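You operate a simulated robot arm through the tools that you are given. There is no shell and no other tool. Be economical: measure what you need, move in short steps, check, and stop when the job is done.

Carry out the task below with a simulated two-armed robot. There is one attempt and no reset: what you move stays moved.

TASK
Tape the seam: brush on resin, press in wide tape, wet it through.
Fine: green brush from the yellow cup, both end where they began; cover the whole seam and the whole tape; leave the narrow tape.

Only the result counts: the job must be done as asked and must still hold three seconds after the hand-in. Knocking over, shifting, dropping, spilling or breaking anything else fails it. A push-on lid holds only when it is set on centred and level and pressed home; a screw cap is set on level and turned clockwise until tight.

THE ROBOT
Two 7-joint arms with two-finger grippers on one trunk, on a base that drives. Base frame: it is fixed to the floor where the robot stands at the start and does not move with it; the origin is under the middle of the robot, x ahead of it, y to its left, z up; the surface under the hand at the start is at about z = 90. Readings come in cm, degrees, newtons and seconds.
The left shoulder is at the start at [5, 21.6, 126.1], the right one opposite. With the tool pointing down near the work surface each hand reaches from about 26 to 80 cm from the robot's upright axis, wherever it stands, measured 20 degrees to its own side. Places, roughly: corner of the jig [70, 0, 90]; face of the striped panel [-110, -260, 90]; left square on the tan pad [120, 0, 90]; long outline on the frame panel [60, 60, 90]; long outline on the pine board [120, 30, 90]; right square on the tan pad [110, 10, 90]; seam of the joined plywood [50, 30, 90]; yellow cup (8x8x8 cm) [70, 50, 90]. Payload 3.18 kg a hand.
Tool frame (each hand has its own): the origin (TCP) lies between the finger pads and is the grasp point; the fingertips stand 3 cm ahead of it; z points along the fingers, y is the line along which they close. The gripper opens to 14.4 cm. The gripper's body begins 10.3 cm behind the TCP.
Orientation is that of the tool frame in the base frame, as [roll, pitch, yaw] about the fixed x, y, z axes, in that order (R = Rz(yaw) Ry(pitch) Rx(roll)). With the fingers straight down and closing along the base's y, the tool's x points along the base's -x, its y along +y and its z along -z.

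THE INTERFACE
- The arms move only by the tool drive_tool. It takes "left_deltas", "right_deltas" or both (then of equal length, played together; a hand with none holds still); each is one flat list of numbers, 7 for each row, row after row: the finger opening in cm, from 0 to 14.4, then the shift along the tool's x, y, z in cm, then the turn, a rotation vector about the tool's x, y, z in degrees. In form: [grip, tx, ty, tz, wx, wy, wz, grip, tx, ty, tz, wx, wy, wz, ...]. A call has 1 to 12 rows; each row is the pose to reach, as a shift and turn from the pose commanded when the call began, along the tool's axes at that moment. A row lasts 0.2 s, in which the tool goes at most 5 cm and 8.6 degrees; a call with a longer step from one row to the next is refused whole, and so is a gripper value outside its range. Where a pose cannot be reached the arm comes as near as it can. A force on the tool above 80 N (or 10 N above the force at the start of the call, whichever is more), or a blocked arm, ends the call early, and 0.2 s more pass. Each finger halts on what it meets, pressing with about 33 N; the grip force reading is that of the motor and also rises with nothing between the fingers. The clock runs only during rows and for 0.2 s after the last one: add rows that repeat a pose to give the fingers time. The reply holds the time, the measured pose of the TCP, the force on the tool along the base axes, the opening and the grip force, in the units named above and with some noise, with the torque about the TCP (base axes, N m) and any sound that the robot's microphone picked up.
- Cameras (640 x 400 px; columns grow to the right, rows downward): "scene" is now at [13.52, 3.57, 144.3]; the picture's right is [0.44, -0.90, 0.00], its down [-0.48, -0.23, -0.85] and it looks along [0.76, 0.37, -0.53] (base axes); focal length 253 px, centre (320, 200). "left" rides on the left gripper at [7.6, -1.6, -14.3] in its tool frame; the picture's right is [0.21, 0.98, 0.00], its down [-0.84, 0.18, -0.51] and it looks along [-0.50, 0.11, 0.86] (tool axes); focal length 218 px, centre (320, 200). "right" rides on the right gripper at [7.6, 1.6, -14.3] in its tool frame; the picture's right is [-0.21, 0.98, 0.00], its down [-0.84, -0.18, -0.51] and it looks along [-0.50, -0.11, 0.86] (tool axes); focal length 218 px, centre (320, 200). There is no depth. A picture from a camera that has moved, and an enlarged one, comes with that camera's place and axes in the base frame and with its lens. The place of the scene camera against the robot may be out by one fixed shift of up to 2.5 cm in any direction.
- capture(camera): a new picture of that camera. No time passes.
- raise_lower(by): slides the trunk up (or, below 0, down) by that many cm; the arms and the scene camera ride with it, the base frame stays. It gives what a move gives, with no picture.
- roll_base(legs): drives the robot by 1 to 6 legs, each [ahead, left, turn to the left] in cm, cm and degrees, along the robot's own axes; the way and the turn of a leg run together, so that a leg with both is an arc; at most 150 cm and 180 degrees a leg. The arms and the cameras ride along, it lands a little off, and it stops where it bumps. It gives what a move gives.
- head_to(pan, tilt): turns the head with the scene camera to pan (to the left, within 80 degrees either way) and tilt (down, from -29 to 69), counted from straight ahead of the robot. It gives what a move gives.
- inspect(camera, box): a new picture of the part [left, top, right, bottom] of that camera's present view, enlarged. No time passes.
- sign_off(): hands the job in; it is judged then, once.

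Work in short steps. Places have to be worked out from the pictures, the camera data and where the tool is seen: move nearer, look again, correct. Check each grasp and each placing, and mend what went wrong. You have 120 turns and 108 pictures in all, those below and enlarged ones among them. Open the grippers and draw the arms clear of the work before you hand the job in, unless the task says otherwise; then end with one line.

The tools are called after "Request:" as name(argument=value, ...) on one line, values as JSON. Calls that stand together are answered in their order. drive_tool: Moves the arms, as the interface text tells. Its arguments: {"type":"object","properties":{"left_deltas":{"type":"array"},"right_deltas":{"type":"array"}},"required":[]} The other tools are called the same way: raise_lower (by) slides the trunk up or down; roll_base (legs) drives the base; head_to (pan, tilt) turns the head that bears the scene camera; capture (camera) takes a picture; inspect (camera, box) takes an enlarged picture of a part of a camera's view; sign_off () hands the job in.

At the start:

```text
clock: 0.0
left_eef_pos: [43.21, 38.61, 124.5]
left_tool_rot: [-179.9, 0.2, -179.9]
left_force: [-0.1, -0.4, 0.5]
left_moment: [0.05, -0.04, -0.03]
left_width: 14.4
left_grasp_force: 0.0
right_eef_pos: [34.27, 2.01, 126.7]
right_tool_rot: [-180.0, 0.0, -180.0]
right_force: [0.1, 0.4, 0.4]
right_moment: [0.04, 0.02, 0.02]
right_width: 14.37
right_grasp_force: 0.0
trunk travel left (down, up): [-34.0, 3.0]
robot x, y, heading: [0.1, 0.02, 0.1]
head pan, tilt: [26.2, 32.0]
```

scene: 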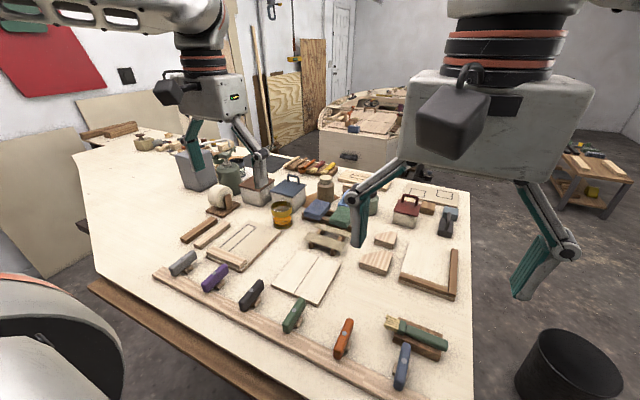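
right: 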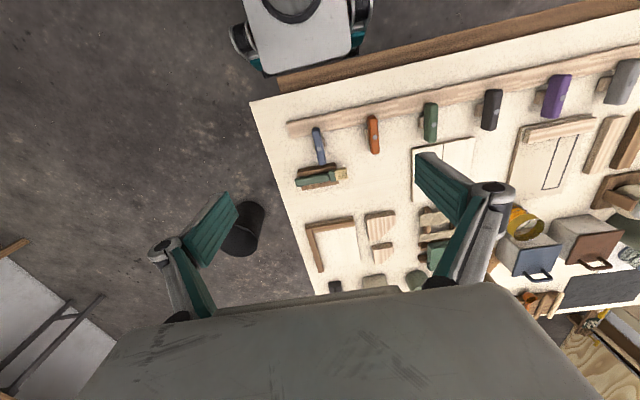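
left: 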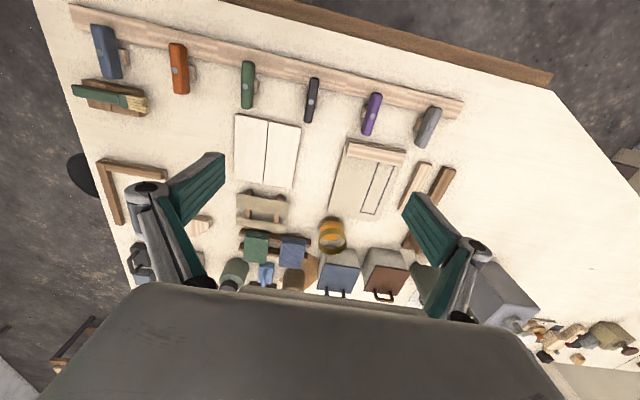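

I'll look closer at the work area to find the brush, the cup, the seam and the tapes.

Request:
inspect(camera="left", box=[60, 40, 260, 165])

Request:
inspect(camera="left", box=[220, 110, 460, 300])

Request:
inspect(camera="scene", box=[160, 150, 400, 300])

Request:
inspect(camera="scene", box=[320, 170, 480, 390])

```text
3.20 times, centred on (160, 102) of left
camera zoom: at [35.48, 37.0, 138.61], right [-0.21, 0.98, 0.0], down [0.84, 0.18, 0.51], along [0.5, 0.11, -0.86], focal length 698 px, centre (832, 512)
```

zoom: 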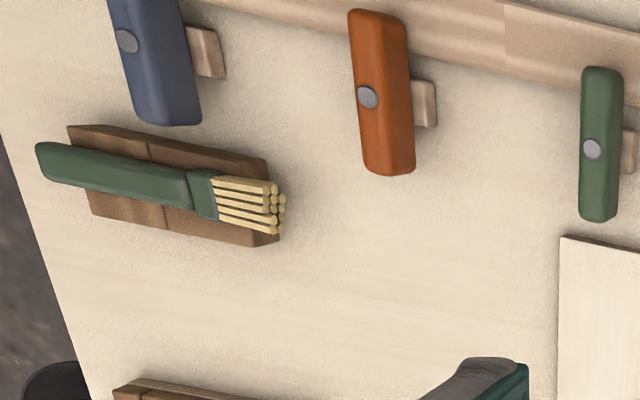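

```text
2.11 times, centred on (340, 205) of left
camera zoom: at [35.48, 37.0, 138.61], right [-0.21, 0.98, 0.0], down [0.84, 0.18, 0.51], along [0.5, 0.11, -0.86], focal length 460 px, centre (278, 190)
```

zoom: 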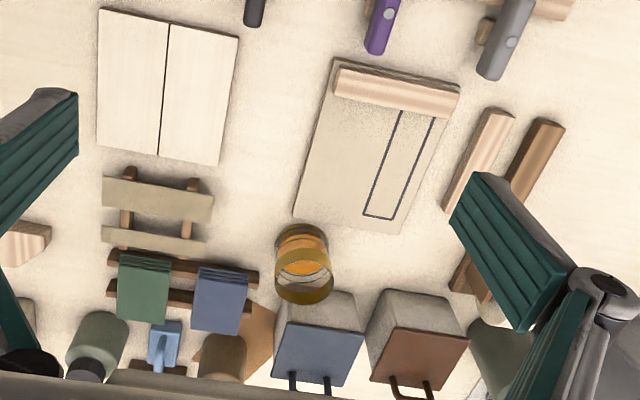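

```text
2.67 times, centred on (280, 225) of scene
camera zoom: at [13.52, 3.57, 144.3], right [0.44, -0.9, 0.0], down [-0.48, -0.23, -0.85], along [0.76, 0.37, -0.53], focal length 674 px, centre (427, 133)
```

zoom: 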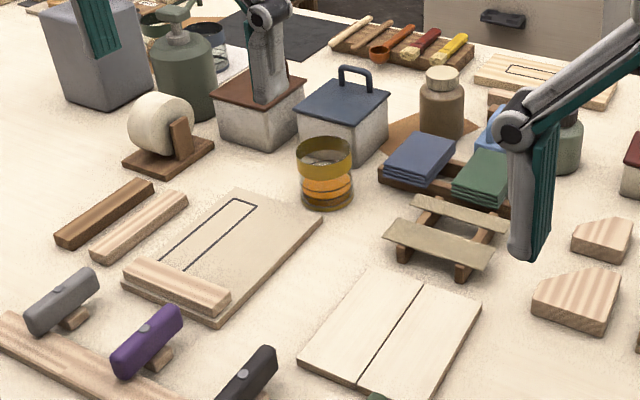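

```text
1.82 times, centred on (400, 280) of scene
camera zoom: at [13.52, 3.57, 144.3], right [0.44, -0.9, 0.0], down [-0.48, -0.23, -0.85], along [0.76, 0.37, -0.53], focal length 459 px, centre (174, 54)
```

zoom: 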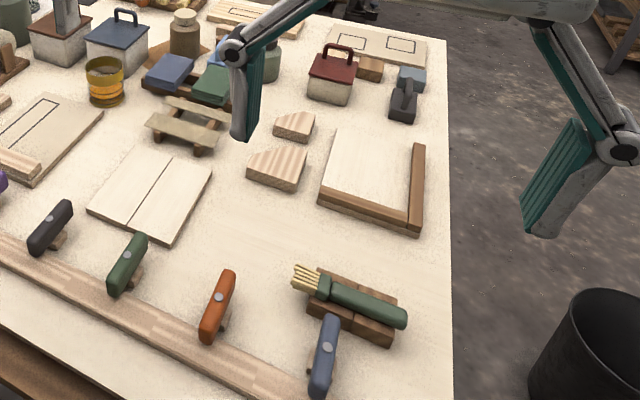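

The green brush lies at about (48, 0) with its bristles toward +y. The seam runs along x at y≈29, and the tapes lie on rails near (65, 30). I'll shift the robot 20 cm left so that the left hand can do the brushing and the right hand the tape.

Request:
roll_base(legs=[[0, 20, 0]])

```text
clock: 2.4
left_eef_pos: [43.39, 58.38, 124.38]
left_tool_rot: [180.0, 0.1, 179.8]
left_force: [0.6, 0.1, 0.5]
left_moment: [-0.02, -0.03, 0.03]
left_width: 14.4
left_grasp_force: 0.0
right_eef_pos: [34.23, 21.8, 126.61]
right_tool_rot: [-180.0, 0.0, 179.9]
right_force: [0.4, 0.2, 0.0]
right_moment: [-0.02, 0.03, 0.0]
right_width: 14.38
right_grasp_force: 0.0
trunk travel left (down, up): [-34.0, 3.0]
robot x, y, heading: [0.2, 19.8, -0.2]
head pan, tilt: [26.2, 32.0]
```

I'll look from the right hand, now over the seam.

Request:
capture(camera="right")

Request:
inspect(camera="right", box=[240, 60, 480, 210])

```text
100 pictures are left
camera right: at [26.64, 23.42, 141.0], right [0.21, 0.98, 0.0], down [0.84, -0.18, 0.51], along [0.5, -0.11, -0.86], focal length 218 px, centre (320, 200)
```

right: 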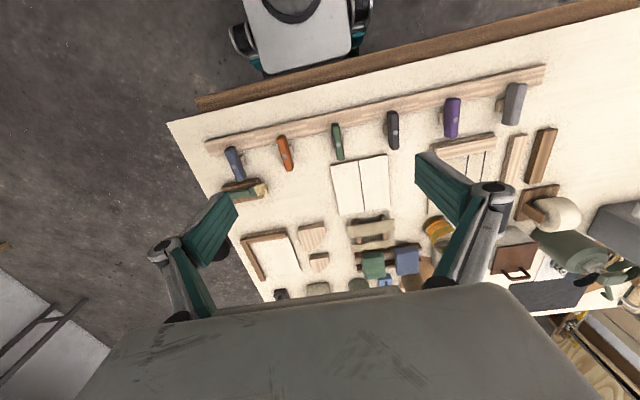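

```text
2.67 times, centred on (360, 135) of right
camera zoom: at [26.64, 23.42, 141.0], right [0.21, 0.98, 0.0], down [0.84, -0.18, 0.51], along [0.5, -0.11, -0.86], focal length 582 px, centre (213, 373)
```

zoom: 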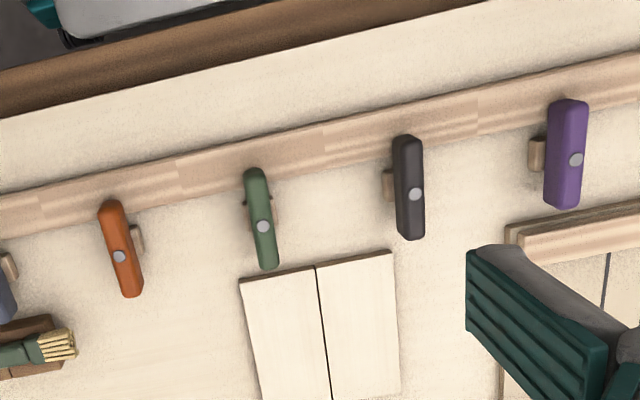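

I'll move the right hand out to the right, and lower the left hand toward the tape and seam area for a close look.

Request:
drive_tool(right_deltas=[14.4, 0, -4.6, 0, 0, 0, 0, 14.4, 0, -9.2, 0, 0, 0, 0, 14.4, 0, -13.8, 0, 0, 0, 0, 14.4, 0, -18.4, 0, 0, 0, 0, 14.4, 0, -23, 0, 0, 0, 0, 14.4, 0, -27.6, 0, 0, 0, 0, 14.4, 0, -32.2, 0, 0, 0, 0, 14.4, 0, -36.8, 0, 0, 0, 0, 14.4, 0, -41.4, 0, 0, 0, 0, 14.4, 0, -46, 0, 0, 0, 0], left_deltas=[14.4, 0, -3, 1, 0, 0, 0, 14.4, 0, -6, 2, 0, 0, 0, 14.4, 0, -9, 3, 0, 0, 0, 14.4, 0, -12, 4, 0, 0, 0, 14.4, 0, -15, 5, 0, 0, 0, 14.4, 0, -18, 6, 0, 0, 0, 14.4, 0, -21, 7, 0, 0, 0, 14.4, 0, -24, 8, 0, 0, 0, 14.4, 0, -27, 9, 0, 0, 0, 14.4, 0, -29, 10, 0, 0, 0])

Request:
capture(camera="left")

Request:
inspect(camera="left", box=[240, 80, 480, 230])

```text
clock: 4.6
left_eef_pos: [43.19, 33.29, 115.99]
left_tool_rot: [180.0, 0.1, -180.0]
left_force: [0.6, -0.2, -0.5]
left_moment: [0.04, 0.03, 0.01]
left_width: 14.39
left_grasp_force: 0.2
left hand out of reach, approached as far as the arm can: row 9, 10
right_eef_pos: [36.34, -17.77, 123.64]
right_tool_rot: [-179.8, 0.0, -179.8]
right_force: [0.9, 0.9, -1.2]
right_moment: [0.05, 0.05, 0.0]
right_width: 14.38
right_grasp_force: 0.1
right hand out of reach, approached as far as the arm can: row 9, 10
trunk travel left (down, up): [-34.0, 3.0]
robot x, y, heading: [0.1, 19.55, -0.4]
head pan, tilt: [26.2, 32.0]
```

```text
98 pictures are left
camera left: at [35.42, 31.59, 130.25], right [-0.21, 0.98, 0.0], down [0.84, 0.18, 0.51], along [0.5, 0.11, -0.86], focal length 218 px, centre (320, 200)
```

left: 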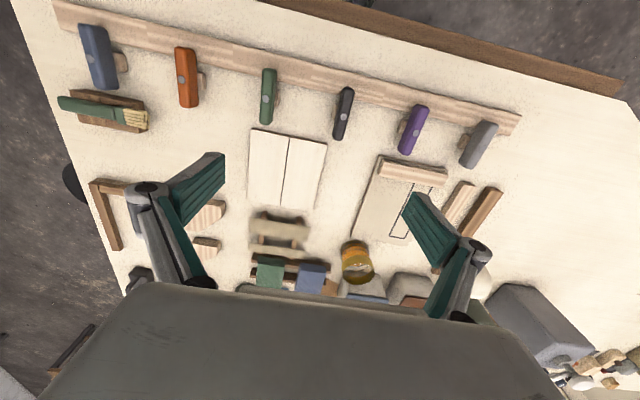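

```text
2.67 times, centred on (360, 155) of left
camera zoom: at [35.42, 31.59, 130.25], right [-0.21, 0.98, 0.0], down [0.84, 0.18, 0.51], along [0.5, 0.11, -0.86], focal length 582 px, centre (213, 320)
```

zoom: 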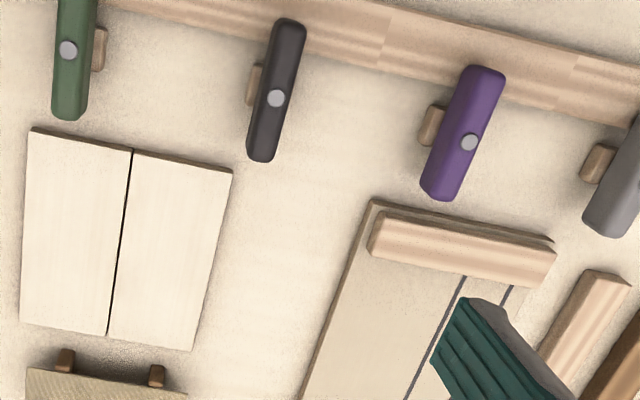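

Both arms report a reach limit already. I'll test how far left the hand goes across the body.

Request:
drive_tool(left_deltas=[14.4, 0, -3, 0, 0, 0, 0, 14.4, 0, -6, 0, 0, 0, 0, 14.4, 0, -9, 0, 0, 0, 0, 14.4, 0, -12, 0, 0, 0, 0])

```text
clock: 5.6
left_eef_pos: [43.06, 33.36, 116.07]
left_tool_rot: [-179.9, 0.1, 180.0]
left_force: [-1.2, -0.3, 0.2]
left_moment: [0.01, 0.02, -0.03]
left_width: 14.39
left_grasp_force: 0.1
left hand out of reach, approached as far as the arm can: row 1, 2, 3, 4
right_eef_pos: [36.26, -17.61, 123.66]
right_tool_rot: [-179.8, -0.1, -179.8]
right_force: [-0.4, 0.0, -1.1]
right_moment: [0.01, 0.05, 0.01]
right_width: 14.38
right_grasp_force: 0.0
trunk travel left (down, up): [-34.0, 3.0]
robot x, y, heading: [0.06, 20.13, -0.2]
head pan, tilt: [26.2, 32.0]
```

I'll check whether turning the wrist toward the brush-grasp yaw frees the reach.

Request:
drive_tool(left_deltas=[14.4, 0, 0, 0, 0, 0, 8, 14.4, 0, 0, 0, 0, 0, 16, 14.4, 0, -2, 0, 0, 0, 24, 14.4, 0, -5, 0, 0, 0, 32, 14.4, 0, -8, 0, 0, 0, 40, 14.4, 0, -11, 0, 0, 0, 48, 14.4, 0, -14, 0, 0, 0, 56])

```text
clock: 7.2
left_eef_pos: [40.37, 33.03, 117.51]
left_tool_rot: [-179.7, 0.3, 130.1]
left_force: [2.0, 0.6, -0.7]
left_moment: [-0.1, 0.19, -0.01]
left_width: 14.38
left_grasp_force: 0.1
left hand out of reach, approached as far as the arm can: row 3, 4, 5, 6, 7
right_eef_pos: [37.08, -17.28, 123.41]
right_tool_rot: [-179.6, -0.5, -179.9]
right_force: [2.8, 1.0, 0.3]
right_moment: [-0.07, 0.22, 0.02]
right_width: 14.38
right_grasp_force: 0.1
trunk travel left (down, up): [-34.0, 3.0]
robot x, y, heading: [0.21, 20.14, -0.0]
head pan, tilt: [26.2, 32.0]
```

Turning did not help. I'll lower to z≈105 and try again, since the arm may be folded against its limits up here.

Request:
drive_tool(left_deltas=[14.4, 0, 0, 3, 0, 0, -8, 14.4, 0, 0, 6, 0, 0, -16, 14.4, 0, 0, 9, 0, 0, -24, 14.4, 0, 0, 12, 0, 0, -32, 14.4, 0, 0, 12, 0, 0, -40, 14.4, 0, 0, 12, 0, 0, -48, 14.4, 2.3, -1.9, 12, 0, 0, -50, 14.4, 4.6, -3.8, 12, 0, 0, -50, 14.4, 6.9, -5.7, 12, 0, 0, -50])

```text
clock: 9.2
left_eef_pos: [30.95, 34.64, 106.08]
left_tool_rot: [-179.7, 0.5, 179.9]
left_force: [0.2, 0.6, -0.4]
left_moment: [-0.01, -0.03, -0.01]
left_width: 14.39
left_grasp_force: 0.1
right_eef_pos: [36.23, -17.69, 123.69]
right_tool_rot: [-179.7, 0.0, -179.8]
right_force: [-0.4, -0.3, -0.6]
right_moment: [-0.01, -0.01, -0.03]
right_width: 14.38
right_grasp_force: 0.2
trunk travel left (down, up): [-34.0, 3.0]
robot x, y, heading: [-0.21, 19.85, -0.2]
head pan, tilt: [26.2, 32.0]
```

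Lower is reachable. Now I'll push across in −y with +x.

Request:
drive_tool(left_deltas=[14.4, -2, -3, 0, 0, 0, 0, 14.4, -4, -6, 0, 0, 0, 0, 14.4, -6, -9, 0, 0, 0, 0, 14.4, -8, -12, 0, 0, 0, 0, 14.4, -10, -15, 0, 0, 0, 0, 14.4, -12, -18, 0, 0, 0, 0])

```text
clock: 10.6
left_eef_pos: [33.29, 32.6, 107.79]
left_tool_rot: [-179.4, 0.4, -179.9]
left_force: [0.5, -0.1, -0.3]
left_moment: [0.01, -0.02, 0.01]
left_width: 14.39
left_grasp_force: 0.1
left hand out of reach, approached as far as the arm can: row 1, 2, 3, 4, 5, 6
right_eef_pos: [36.32, -17.53, 123.55]
right_tool_rot: [-179.6, -0.1, -179.9]
right_force: [0.1, 0.3, -0.4]
right_moment: [0.0, -0.01, 0.01]
right_width: 14.4
right_grasp_force: 0.0
trunk travel left (down, up): [-34.0, 3.0]
robot x, y, heading: [-0.21, 19.47, 0.0]
head pan, tilt: [26.2, 32.0]
```

The left hand only works at y ≥ +13 relative to the robot, so I'll position the robot by driving. I'll raise the left hand and drive right so the brush comes before it.

Request:
drive_tool(left_deltas=[14.4, 0, 2, -4, 0, 0, 0, 14.4, -1, 4, -8, 0, 0, 0, 14.4, -1, 5, -8, 0, 0, 0])

Request:
roll_base(legs=[[0, -40, 0]])

Request:
capture(camera="left")

```text
clock: 11.4
left_eef_pos: [33.77, 38.01, 115.15]
left_tool_rot: [-179.6, 0.3, -180.0]
left_force: [0.1, 0.1, 0.9]
left_moment: [-0.03, 0.02, 0.01]
left_width: 14.39
left_grasp_force: 0.0
right_eef_pos: [36.33, -17.52, 123.78]
right_tool_rot: [-179.7, -0.1, -179.9]
right_force: [-0.7, 0.5, 0.6]
right_moment: [0.0, 0.0, -0.01]
right_width: 14.4
right_grasp_force: 0.1
trunk travel left (down, up): [-34.0, 3.0]
robot x, y, heading: [-0.12, 19.6, 0.0]
head pan, tilt: [26.2, 32.0]
```

```text
clock: 15.4
left_eef_pos: [33.75, -1.92, 115.17]
left_tool_rot: [-179.7, 0.4, 179.9]
left_force: [0.2, -0.8, -0.6]
left_moment: [-0.02, -0.02, 0.02]
left_width: 14.39
left_grasp_force: 0.0
right_eef_pos: [36.28, -57.64, 123.6]
right_tool_rot: [-179.7, 0.1, -179.9]
right_force: [0.1, 0.1, 0.5]
right_moment: [0.01, -0.03, 0.03]
right_width: 14.4
right_grasp_force: 0.0
trunk travel left (down, up): [-34.0, 3.0]
robot x, y, heading: [0.15, -20.08, -0.6]
head pan, tilt: [26.2, 32.0]
```

```text
96 pictures are left
camera left: at [25.93, -3.52, 129.27], right [-0.21, 0.98, -0.01], down [0.84, 0.18, 0.51], along [0.5, 0.1, -0.86], focal length 218 px, centre (320, 200)
```

left: 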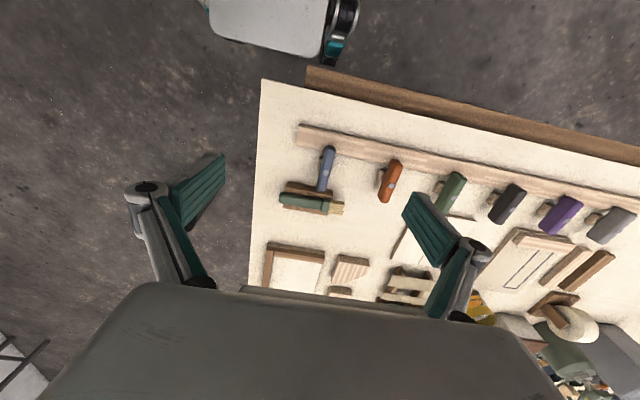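

Zooming on the brush and its rest from here.

Request:
inspect(camera="left", box=[260, 140, 360, 220])

Request:
inspect(camera="scene", box=[220, 200, 420, 325])

```text
5.00 times, centred on (310, 180) of left
camera zoom: at [25.93, -3.52, 129.27], right [-0.21, 0.98, -0.01], down [0.84, 0.18, 0.51], along [0.5, 0.1, -0.86], focal length 1091 px, centre (370, 300)
```

zoom: 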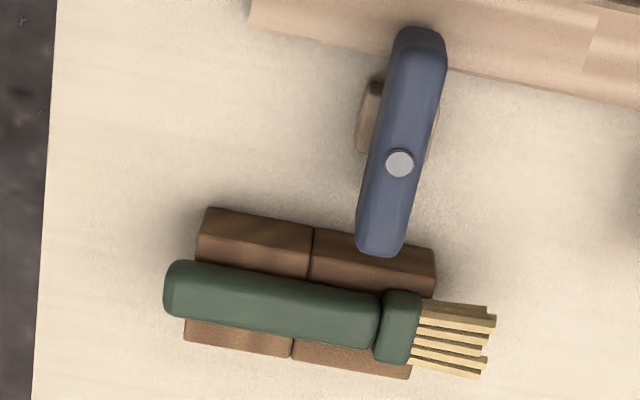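

```text
3.20 times, centred on (320, 262) of scene
camera zoom: at [13.44, -16.5, 144.3], right [0.44, -0.9, 0.0], down [-0.48, -0.23, -0.85], along [0.76, 0.37, -0.53], focal length 808 px, centre (320, 0)
```

zoom: 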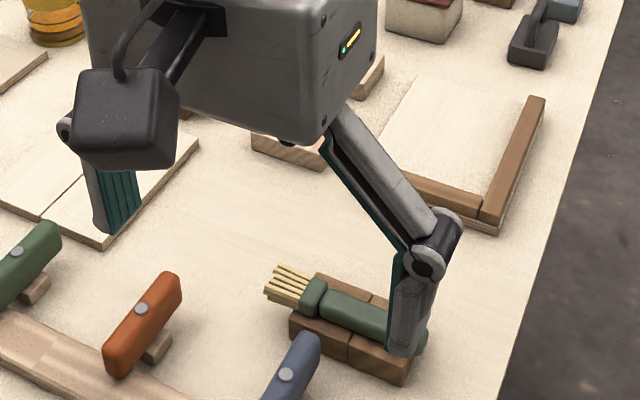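

The brush spans about y −7…5.5 at x≈47.5, with its handle centre near z≈93.3 on a block whose top is near 92.3. I'll drive 8 cm more to the right for reach margin, then turn the wrist and move over the handle.

Request:
roll_base(legs=[[0, -8, 0]])

Request:
drive_tool(left_deltas=[14.4, -1.5, 0.5, 0, 0, 0, 8, 14.4, -3, 1, 0, 0, 0, 16, 14.4, -4.5, 1.5, 0, 0, 0, 24, 14.4, -6, 2, 0, 0, 0, 32, 14.4, -7.5, 3, 0, 0, 0, 40, 14.4, -9, 4, 0, 0, 0, 48, 14.4, -10.5, 5, 0, 0, 0, 56, 14.4, -12, 5.5, 0, 0, 0, 64, 14.4, -13, 6, 0, 0, 0, 72, 12, -13.5, 6, 0, 0, 0, 80, 9, -13.7, 6, 0, 0, 0, 88, 7, -13.7, 6, 0, 0, 0, 90])

Request:
capture(camera="left")

```text
clock: 16.8
left_eef_pos: [33.55, -9.76, 115.19]
left_tool_rot: [-179.6, 0.4, -180.0]
left_force: [-0.6, -0.6, 0.2]
left_moment: [0.0, 0.01, 0.02]
left_width: 14.41
left_grasp_force: 0.0
right_eef_pos: [36.42, -65.34, 123.62]
right_tool_rot: [-179.7, -0.1, -179.9]
right_force: [0.3, -0.2, -0.5]
right_moment: [0.0, 0.0, -0.02]
right_width: 14.43
right_grasp_force: 0.1
trunk travel left (down, up): [-34.0, 3.0]
robot x, y, heading: [0.03, -28.1, -0.2]
head pan, tilt: [26.2, 32.0]
```

```text
clock: 19.4
left_eef_pos: [47.26, -3.76, 115.26]
left_tool_rot: [179.6, 0.3, 89.9]
left_force: [0.2, 0.0, -0.5]
left_moment: [-0.03, 0.01, 0.02]
left_width: 7.01
left_grasp_force: 0.1
right_eef_pos: [36.18, -65.29, 123.59]
right_tool_rot: [-179.7, 0.0, -179.7]
right_force: [0.6, -0.4, 0.6]
right_moment: [0.0, 0.01, 0.0]
right_width: 14.43
right_grasp_force: 0.0
trunk travel left (down, up): [-34.0, 3.0]
robot x, y, heading: [-0.09, -27.99, 0.2]
head pan, tilt: [26.2, 32.0]
```

```text
93 pictures are left
camera left: at [45.6, 3.98, 129.31], right [0.98, 0.21, 0.01], down [0.18, -0.84, 0.51], along [0.11, -0.5, -0.86], focal length 218 px, centre (320, 200)
```

left: 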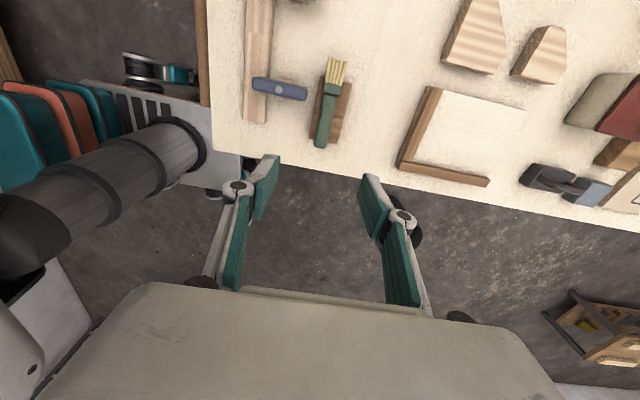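

The hand is over the brush with the closing line across the handle. I'll zoom in for a precise position.

Request:
inspect(camera="left", box=[240, 50, 400, 150])

```text
4.00 times, centred on (320, 100) of left
camera zoom: at [45.6, 3.98, 129.31], right [0.98, 0.21, 0.01], down [0.18, -0.84, 0.51], along [0.11, -0.5, -0.86], focal length 873 px, centre (320, 600)
```

zoom: 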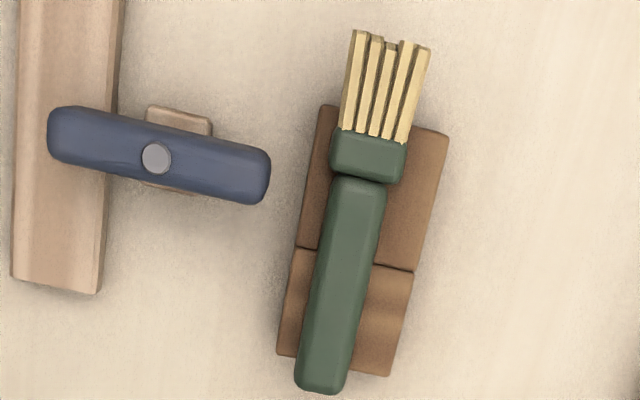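

Brush axis at x≈47.9, handle from y −6.7 to 1.2. I'll descend over y=−4 with a 5 cm opening, stopping with the fingertips just above the block.

Request:
drive_tool(left_deltas=[5, -0.2, 0.64, 3, 0, 0, 0, 5, -0.2, 0.64, 6, 0, 0, 0, 5, -0.2, 0.64, 9, 0, 0, 0, 5, -0.2, 0.64, 12, 0, 0, 0, 5, -0.2, 0.64, 14.5, 0, 0, 0, 5, -0.2, 0.64, 16.5, 0, 0, 0, 5, -0.2, 0.64, 18, 0, 0, 0, 5, -0.2, 0.64, 18.6, 0, 0, 0])

Request:
capture(camera="left")

Request:
inspect(camera="scene", box=[160, 200, 420, 390])

```text
clock: 21.2
left_eef_pos: [48.18, -4.12, 96.64]
left_tool_rot: [179.6, 0.3, 90.2]
left_force: [-0.1, -0.3, 0.2]
left_moment: [-0.04, -0.01, 0.0]
left_width: 4.98
left_grasp_force: 0.0
right_eef_pos: [36.26, -65.33, 123.64]
right_tool_rot: [-179.6, -0.2, -179.8]
right_force: [-0.4, 0.1, 0.5]
right_moment: [0.01, 0.02, 0.03]
right_width: 14.39
right_grasp_force: 0.0
trunk travel left (down, up): [-34.0, 3.0]
robot x, y, heading: [-0.4, -27.95, 0.1]
head pan, tilt: [26.2, 32.0]
```

```text
91 pictures are left
camera left: at [46.32, 3.51, 110.76], right [0.98, 0.21, 0.01], down [0.18, -0.84, 0.51], along [0.11, -0.5, -0.86], focal length 218 px, centre (320, 200)
```

left: 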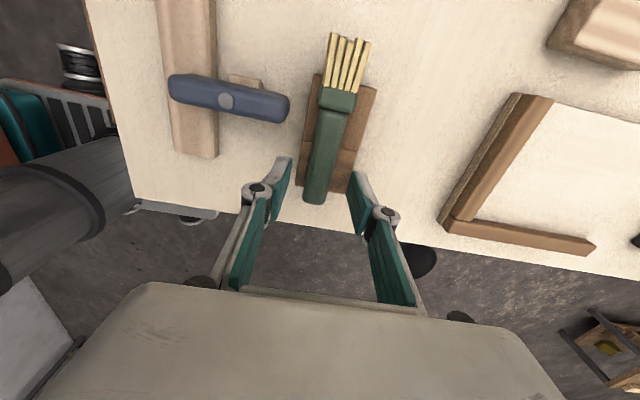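

```text
2.11 times, centred on (290, 295) of scene
camera zoom: at [13.43, -24.33, 144.3], right [0.44, -0.9, 0.0], down [-0.48, -0.23, -0.85], along [0.76, 0.37, -0.53], focal length 532 px, centre (383, 0)
```

zoom: 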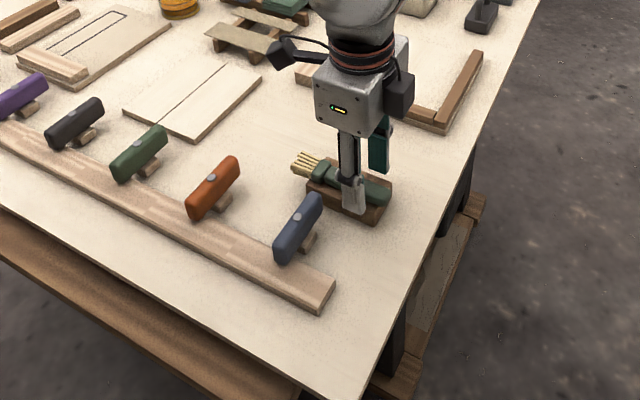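

Fingers straddle the handle. I'll lower 0.7 cm more and close.

Request:
drive_tool(left_deltas=[5, 0, 0, 0.4, 0, 0, 0, 5, 0, -0.1, 0.75, 0, 0, 0, 3, 0, -0.1, 0.75, 0, 0, 0, 1.5, 0, -0.1, 0.75, 0, 0, 0, 1, 0, -0.1, 0.75, 0, 0, 0, 1, 0, -0.1, 0.75, 0, 0, 0])

Request:
inspect(camera="left", box=[220, 20, 420, 240])

```text
clock: 22.6
left_eef_pos: [48.05, -4.02, 95.92]
left_tool_rot: [179.6, 0.3, 89.9]
left_force: [-0.3, -0.2, -0.1]
left_moment: [-0.04, -0.03, 0.02]
left_width: 2.08
left_grasp_force: 33.2
right_eef_pos: [36.29, -65.32, 123.64]
right_tool_rot: [-179.7, 0.0, -179.8]
right_force: [-0.1, 1.0, 0.1]
right_moment: [-0.01, 0.02, 0.01]
right_width: 14.38
right_grasp_force: 0.0
trunk travel left (down, up): [-34.0, 3.0]
robot x, y, heading: [-0.16, -27.84, -0.0]
head pan, tilt: [26.2, 32.0]
```

```text
1.82 times, centred on (320, 130) of left
camera zoom: at [46.28, 3.59, 110.04], right [0.98, 0.21, 0.01], down [0.18, -0.84, 0.51], along [0.11, -0.5, -0.86], focal length 397 px, centre (320, 327)
```

zoom: 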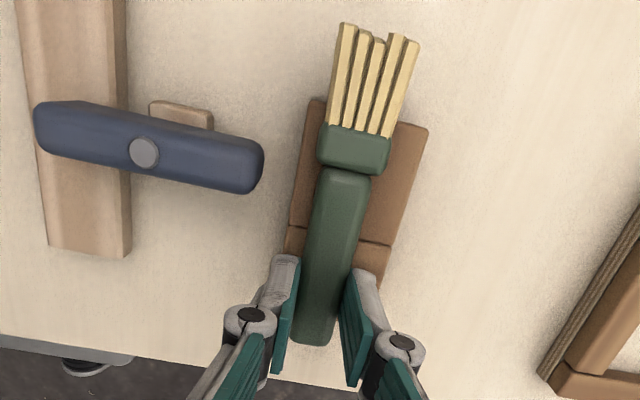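

Grasped at 2.08 cm. I'll lift straight up and check the hold.

Request:
drive_tool(left_deltas=[1, 0, 0, -1, 0, 0, 0, 1, 0, 0, -3, 0, 0, 0, 1, 0, 0, -6, 0, 0, 0, 1, 0, 0, -9, 0, 0, 0, 1, 0, 0, -12, 0, 0, 0, 1, 0, 0, -15, 0, 0, 0])

Request:
inspect(camera="left", box=[220, 20, 420, 240])

```text
clock: 24.0
left_eef_pos: [47.91, -3.88, 110.94]
left_tool_rot: [179.7, 0.3, 89.9]
left_force: [1.4, 0.6, 0.2]
left_moment: [-0.01, 0.01, 0.01]
left_width: 1.01
left_grasp_force: 0.0
right_eef_pos: [36.2, -65.34, 123.5]
right_tool_rot: [-179.7, 0.0, -179.7]
right_force: [-0.2, 0.3, 0.6]
right_moment: [0.02, -0.01, 0.0]
right_width: 14.4
right_grasp_force: 0.0
trunk travel left (down, up): [-34.0, 3.0]
robot x, y, heading: [-0.43, -27.87, -0.4]
head pan, tilt: [26.2, 32.0]
```

```text
1.82 times, centred on (320, 130) of left
camera zoom: at [46.14, 3.74, 125.03], right [0.98, 0.21, 0.01], down [0.18, -0.84, 0.51], along [0.11, -0.5, -0.86], focal length 397 px, centre (320, 327)
```

zoom: 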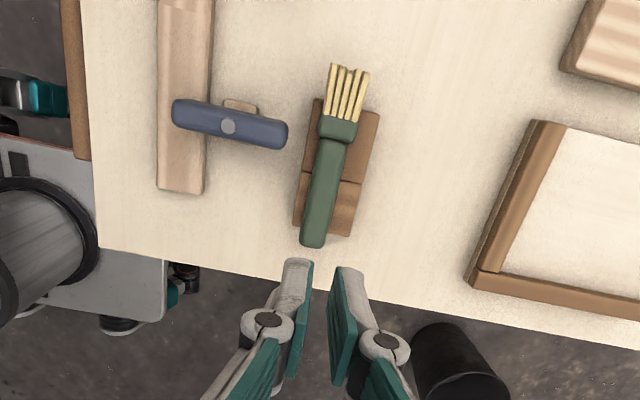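

The fingers slipped off, having gripped only the top of the handle; the brush still rests in place. I'll go back down about 1 cm deeper, watching the force.

Request:
drive_tool(left_deltas=[5, 0, 0, 3, 0, 0, 0, 5, 0, 0, 6, 0, 0, 0, 5, 0, 0, 9, 0, 0, 0, 5, 0, 0, 12, 0, 0, 0, 5, 0, 0, 14, 0, 0, 0, 5, 0, 0, 15, 0, 0, 0, 5, 0, 0, 15.5, 0, 0, 0, 5, 0, 0, 15.8, 0, 0, 0, 5, 0, 0, 16.1, 0, 0, 0])

Request:
inspect(camera="left", box=[220, 20, 420, 240])

Request:
inspect(camera="scene", box=[260, 250, 380, 325])

```text
clock: 26.0
left_eef_pos: [48.38, -3.83, 95.02]
left_tool_rot: [179.3, 0.3, 90.1]
left_force: [14.2, 8.9, 25.6]
left_moment: [0.3, -0.99, 0.15]
left_width: 6.59
left_grasp_force: 9.5
right_eef_pos: [36.37, -65.32, 123.65]
right_tool_rot: [-179.7, 0.0, -179.8]
right_force: [-0.9, 0.2, 0.1]
right_moment: [-0.02, 0.03, -0.01]
right_width: 14.42
right_grasp_force: 0.1
trunk travel left (down, up): [-34.0, 3.0]
robot x, y, heading: [-0.04, -27.9, -0.1]
head pan, tilt: [26.2, 32.0]
```

```text
1.82 times, centred on (320, 130) of left
camera zoom: at [46.56, 3.77, 109.03], right [0.98, 0.21, 0.01], down [0.17, -0.84, 0.51], along [0.12, -0.5, -0.86], focal length 397 px, centre (320, 327)
```

zoom: 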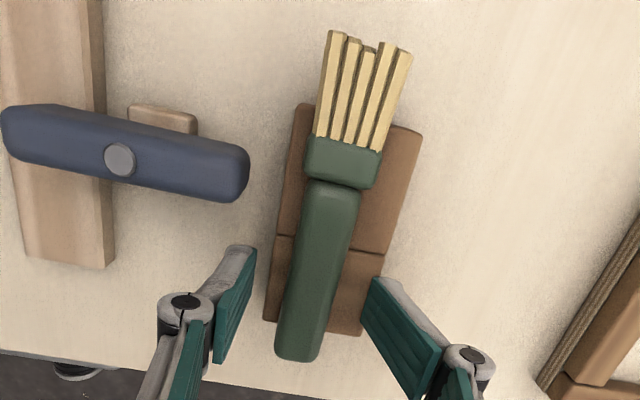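

```text
5.33 times, centred on (320, 288) of scene
camera zoom: at [13.45, -24.3, 144.32], right [0.44, -0.9, 0.0], down [-0.48, -0.23, -0.85], along [0.76, 0.37, -0.53], focal length 1348 px, centre (320, -267)
```

zoom: 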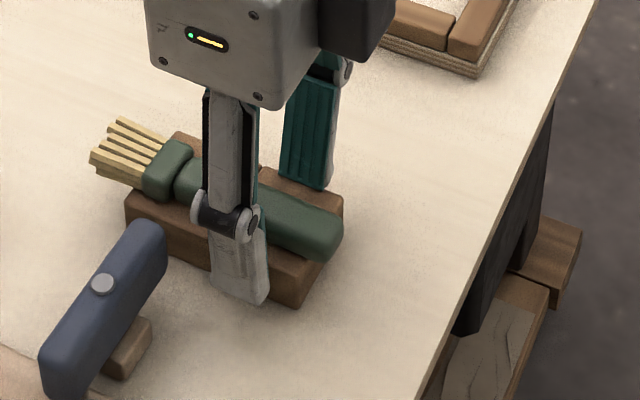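

The far finger came down on the block's edge (block top ≈ 92.1) and was pushed outward. I'll lift slightly right away and check that nothing moved.

Request:
drive_tool(left_deltas=[6.6, 0, 0, -1, 0, 0, 0, 6.6, 0, 0, -3, 0, 0, 0, 6.6, 0, 0, -6, 0, 0, 0, 6.6, 0, 0, -9, 0, 0, 0])

Request:
inspect(camera="left", box=[220, 40, 420, 165])

Request:
inspect(camera="scene", box=[260, 250, 380, 325])

```text
clock: 27.0
left_eef_pos: [47.66, -4.12, 104.03]
left_tool_rot: [179.5, 0.4, 90.0]
left_force: [-0.1, -0.7, 0.3]
left_moment: [-0.02, -0.02, 0.0]
left_width: 6.58
left_grasp_force: 0.0
right_eef_pos: [36.08, -65.38, 123.63]
right_tool_rot: [-179.8, 0.0, -179.8]
right_force: [-0.6, -0.1, 0.0]
right_moment: [-0.02, -0.03, 0.04]
right_width: 14.38
right_grasp_force: 0.0
trunk travel left (down, up): [-34.0, 3.0]
robot x, y, heading: [-0.24, -27.98, 0.1]
head pan, tilt: [26.2, 32.0]
```

```text
3.20 times, centred on (320, 102) of left
camera zoom: at [45.95, 3.39, 118.02], right [0.98, 0.21, 0.0], down [0.18, -0.84, 0.51], along [0.11, -0.5, -0.86], focal length 698 px, centre (320, 512)
```

zoom: 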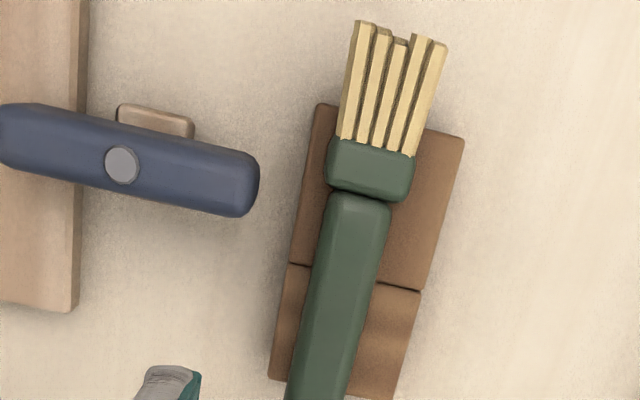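

```text
5.33 times, centred on (320, 288) of scene
camera zoom: at [13.35, -24.37, 144.31], right [0.44, -0.9, 0.0], down [-0.48, -0.23, -0.85], along [0.76, 0.37, -0.53], focal length 1348 px, centre (320, -267)
```

zoom: 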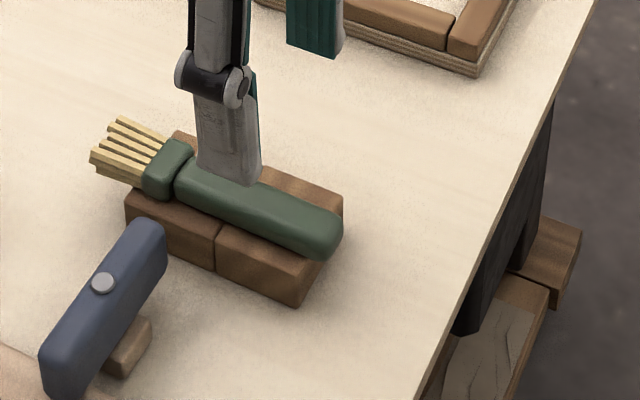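

Brush and block are undisturbed. I'll descend centred at x=48.1 with a 3.8 cm opening to just above the block top (TCP 95.35) and close fully.

Request:
drive_tool(left_deltas=[3.8, 0, 0.3, 2, 0, 0, 0, 3.8, 0, 0.3, 4, 0, 0, 0, 3.8, 0, 0.3, 6, 0, 0, 0, 3.8, 0, 0.3, 7.5, 0, 0, 0, 3.8, 0, 0.3, 8.2, 0, 0, 0, 3.8, 0, 0.3, 8.7, 0, 0, 0, 1.5, 0, 0.3, 8.7, 0, 0, 0, 0, 0, 0.3, 8.7, 0, 0, 0, 0, 0, 0.3, 8.7, 0, 0, 0])

Request:
inspect(camera="scene", box=[260, 250, 380, 325])

```text
clock: 29.0
left_eef_pos: [47.95, -4.29, 95.41]
left_tool_rot: [179.3, 0.3, 90.0]
left_force: [-16.0, 2.4, 42.1]
left_moment: [0.18, 1.1, -0.01]
left_width: 2.09
left_grasp_force: 32.6
right_eef_pos: [35.77, -65.33, 123.82]
right_tool_rot: [-179.8, 0.2, -179.8]
right_force: [0.2, 0.4, -0.7]
right_moment: [0.02, 0.03, 0.01]
right_width: 14.41
right_grasp_force: 0.1
trunk travel left (down, up): [-34.0, 3.0]
robot x, y, heading: [-0.02, -27.93, -0.1]
head pan, tilt: [26.2, 32.0]
```

```text
5.33 times, centred on (320, 288) of scene
camera zoom: at [12.96, -24.44, 144.37], right [0.44, -0.9, 0.0], down [-0.47, -0.23, -0.85], along [0.76, 0.37, -0.53], focal length 1348 px, centre (320, -267)
```

zoom: 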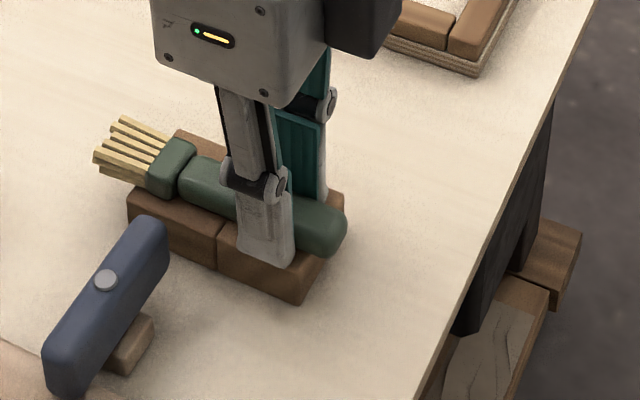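

The fingers are on the block and closed on the handle. I'll lift slowly to relieve the press, then check the width.

Request:
drive_tool(left_deltas=[0, 0, 0, -0.3, 0, 0, 0, 0, 0, 0, -0.6, 0, 0, 0, 0, 0, 0, -1, 0, 0, 0, 0, 0, 0, -1.5, 0, 0, 0, 0, 0, 0, -2, 0, 0, 0])

Request:
inspect(camera="scene", box=[260, 250, 380, 325])

```text
clock: 30.2
left_eef_pos: [48.29, -3.98, 97.05]
left_tool_rot: [179.6, 0.3, 90.0]
left_force: [-0.5, 0.6, 0.0]
left_moment: [-0.02, -0.03, 0.04]
left_width: 2.05
left_grasp_force: 32.8
right_eef_pos: [36.12, -65.3, 123.63]
right_tool_rot: [-179.6, 0.0, -179.8]
right_force: [-0.6, 0.0, 0.3]
right_moment: [-0.06, -0.02, -0.02]
right_width: 14.39
right_grasp_force: 0.0
trunk travel left (down, up): [-34.0, 3.0]
robot x, y, heading: [0.05, -27.76, -0.1]
head pan, tilt: [26.2, 32.0]
```

```text
5.33 times, centred on (320, 288) of scene
camera zoom: at [13.39, -24.34, 144.31], right [0.44, -0.9, 0.0], down [-0.48, -0.23, -0.85], along [0.76, 0.37, -0.53], focal length 1348 px, centre (320, -267)
```

zoom: 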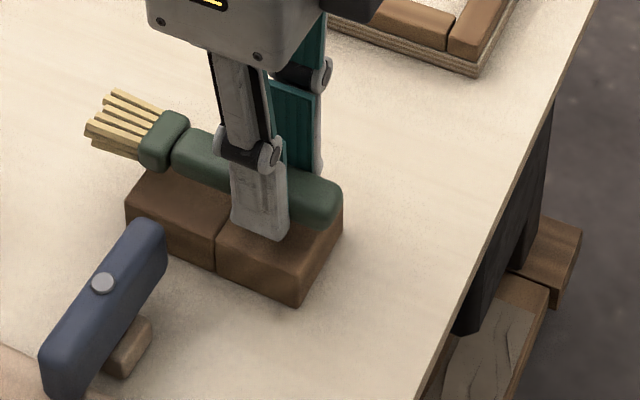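

The brush is held. I'll lift clear and drive left to bring the cup and seam within the left hand's range.

Request:
drive_tool(left_deltas=[0, 0, 0, -3, 0, 0, 0, 0, 0, 0, -6, 0, 0, 0, 0, 0, 0, -9, 0, 0, 0, 0, 0, 0, -12, 0, 0, 0, 0, 0, 0, -15, 0, 0, 0, 0, 0, 0, -18, 0, 0, 0])

Request:
roll_base(legs=[[0, 38, 0]])

Request:
capture(camera="scene")

Request:
capture(camera="left")

```text
clock: 31.6
left_eef_pos: [48.04, -3.9, 115.15]
left_tool_rot: [179.6, 0.3, 90.0]
left_force: [0.0, 0.3, -1.1]
left_moment: [0.0, -0.03, -0.01]
left_width: 2.1
left_grasp_force: 33.2
right_eef_pos: [36.17, -65.35, 123.73]
right_tool_rot: [-179.6, 0.0, -179.8]
right_force: [0.6, 0.3, 0.0]
right_moment: [0.01, 0.01, 0.0]
right_width: 14.4
right_grasp_force: 0.0
trunk travel left (down, up): [-34.0, 3.0]
robot x, y, heading: [-0.27, -28.03, -0.2]
head pan, tilt: [26.2, 32.0]
```

```text
clock: 35.6
left_eef_pos: [47.63, 35.62, 115.18]
left_tool_rot: [179.5, 0.3, 90.6]
left_force: [-1.1, 0.8, -0.3]
left_moment: [0.0, 0.02, -0.02]
left_width: 2.09
left_grasp_force: 33.0
right_eef_pos: [36.53, -25.95, 123.66]
right_tool_rot: [-179.7, -0.1, -179.2]
right_force: [0.2, 0.1, 0.0]
right_moment: [-0.01, -0.02, -0.01]
right_width: 14.4
right_grasp_force: 0.1
trunk travel left (down, up): [-34.0, 3.0]
robot x, y, heading: [-0.41, 11.36, 0.5]
head pan, tilt: [26.2, 32.0]
```

```text
81 pictures are left
camera scene: at [13.26, 14.85, 144.3], right [0.45, -0.89, 0.0], down [-0.47, -0.24, -0.85], along [0.76, 0.38, -0.53], focal length 253 px, centre (320, 200)
```

scene: 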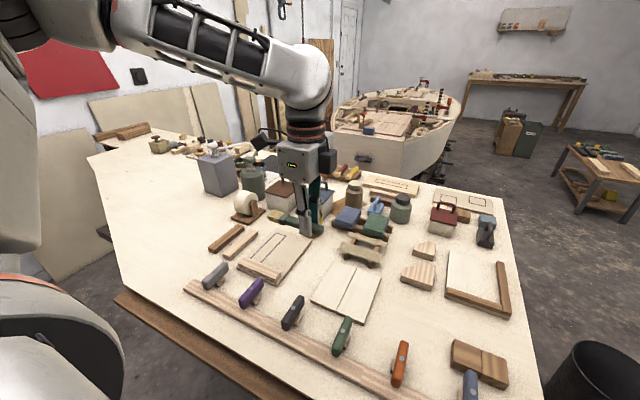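

```text
80 pictures are left
camera left: at [45.87, 43.28, 129.23], right [0.98, 0.22, 0.01], down [0.18, -0.84, 0.51], along [0.12, -0.5, -0.86], focal length 218 px, centre (320, 200)
```

left: 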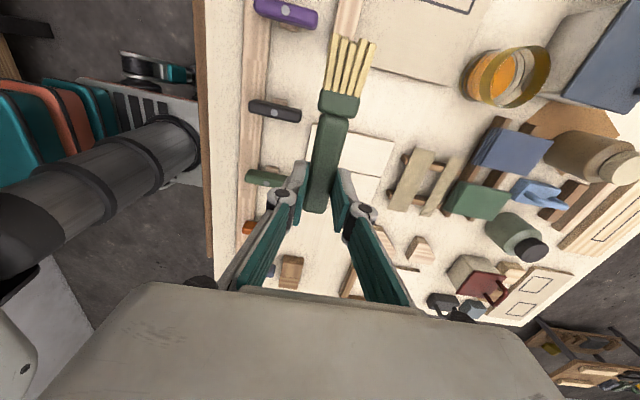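

Brush in hand and good overview. I'll zoom on the cup and on the seam and tapes from here.

Request:
inspect(camera="left", box=[440, 30, 600, 130])

Request:
inspect(camera="left", box=[340, 110, 500, 230])

Request:
inspect(camera="scene", box=[290, 200, 410, 330])

```text
4.00 times, centred on (520, 80) of left
camera zoom: at [45.87, 43.28, 129.23], right [0.98, 0.22, 0.01], down [0.18, -0.84, 0.51], along [0.12, -0.5, -0.86], focal length 873 px, centre (-480, 680)
```

zoom: 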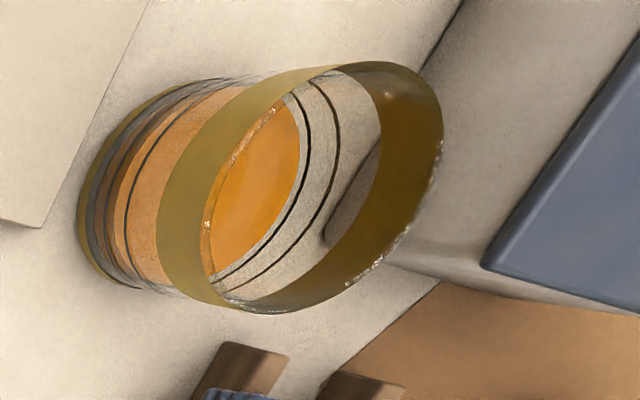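

```text
3.33 times, centred on (420, 170) of left
camera zoom: at [45.87, 43.28, 129.23], right [0.98, 0.22, 0.01], down [0.18, -0.84, 0.51], along [0.12, -0.5, -0.86], focal length 728 px, centre (-13, 300)
```

zoom: 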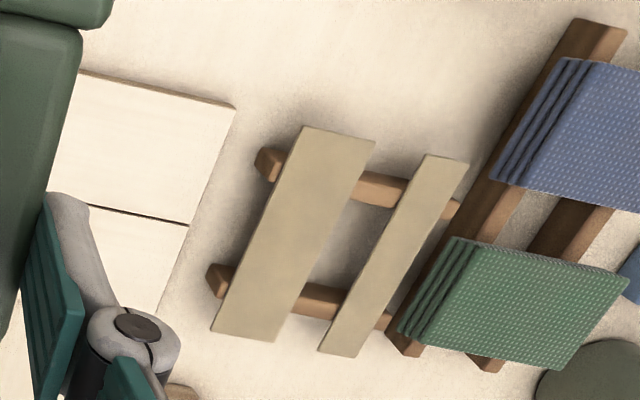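

```text
3.08 times, centred on (350, 265) of scene
camera zoom: at [13.26, 14.85, 144.3], right [0.45, -0.89, 0.0], down [-0.47, -0.24, -0.85], along [0.76, 0.38, -0.53], focal length 777 px, centre (228, 0)
```

zoom: 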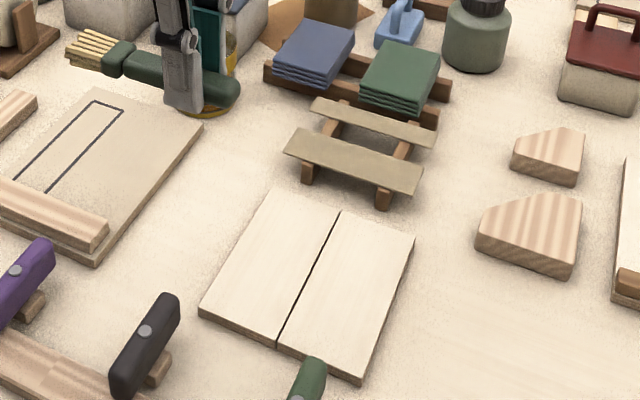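

Estimates: cup centre (71.0, 48.0), seam y≈28.65 from x 46.3 to 61.4, wide tape centre (66.9, 29.0) with length 13 and width ~3.9. I'll turn the brush so the bristles point to −x while moving toward the cup.

Request:
drive_tool(left_deltas=[0, 1, 1.5, 0, 0, 0, -8, 0, 2, 3, 0, 0, 0, -16, 0, 3, 4.5, 0, 0, 0, -24, 0, 4, 6, 0, 0, 0, -32, 0, 5, 7.5, 0, 0, 0, -40, 0, 6, 9, 0, 0, 0, -48, 0, 7, 10.5, 0, 0, 0, -56, 0, 8, 12, 0, 0, 0, -64, 0, 9, 13.5, 0, 0, 0, -72, 0, 10, 15, 0, 0, 0, -80, 0, 11, 16, 0, 0, 0, -88, 0, 11, 16, 0, 0, 0, -90.6])

Request:
drive_tool(left_deltas=[0, 0, 0, 0, 0, -8, 0, 0, 0, 0, 0, 0, -16, 0, 0, 0, 0, 0, 0, -24, 0, 0, 0, 0, 0, 0, -32, 0, 0, 0, 0, 0, 0, -40, 0, 0, 0, 0, 0, 0, -48, 0, 0, 0, 0, 0, 0, -55, 0])

Request:
capture(camera="scene")

Request:
capture(camera="left")

```text
clock: 38.2
left_eef_pos: [63.48, 46.79, 115.14]
left_tool_rot: [-179.6, 0.3, -178.7]
left_force: [-0.6, 0.3, 0.2]
left_moment: [0.04, -0.02, -0.05]
left_width: 2.09
left_grasp_force: 33.1
right_eef_pos: [36.45, -26.04, 123.65]
right_tool_rot: [-179.7, 0.0, -179.4]
right_force: [0.2, 0.5, -0.4]
right_moment: [0.01, 0.01, -0.02]
right_width: 14.41
right_grasp_force: 0.1
trunk travel left (down, up): [-34.0, 3.0]
robot x, y, heading: [-0.15, 11.33, 0.2]
head pan, tilt: [26.2, 32.0]
```

```text
clock: 39.8
left_eef_pos: [63.6, 46.92, 115.26]
left_tool_rot: [-179.3, 55.4, -178.1]
left_force: [0.1, 0.8, 1.6]
left_moment: [0.02, 0.01, 0.0]
left_width: 2.09
left_grasp_force: 32.7
right_eef_pos: [36.57, -25.7, 123.66]
right_tool_rot: [-179.6, -0.2, -179.3]
right_force: [-0.9, 0.3, 0.7]
right_moment: [-0.04, -0.04, 0.0]
right_width: 14.41
right_grasp_force: 0.0
trunk travel left (down, up): [-34.0, 3.0]
robot x, y, heading: [-0.21, 11.49, 0.6]
head pan, tilt: [26.2, 32.0]
```

```text
76 pictures are left
camera scene: at [13.27, 14.94, 144.3], right [0.45, -0.89, 0.0], down [-0.47, -0.24, -0.85], along [0.76, 0.38, -0.53], focal length 253 px, centre (320, 200)
```

scene: 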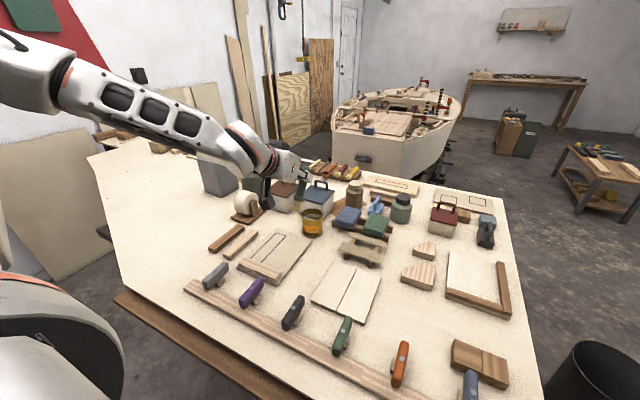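

```text
75 pictures are left
camera left: at [47.51, 44.9, 116.88], right [-0.14, 0.97, -0.18], down [0.06, 0.19, 0.98], along [0.99, 0.13, -0.08], focal length 218 px, centre (320, 200)
```

left: 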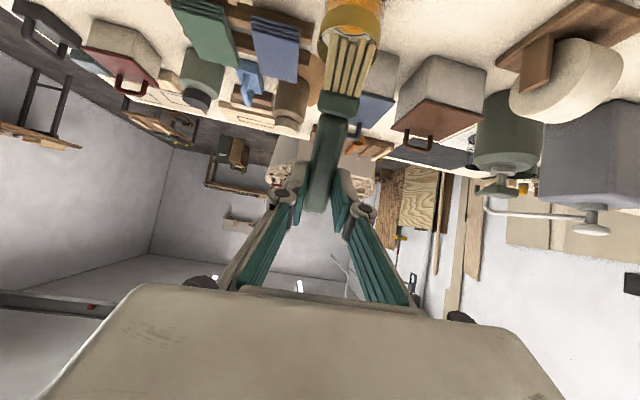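

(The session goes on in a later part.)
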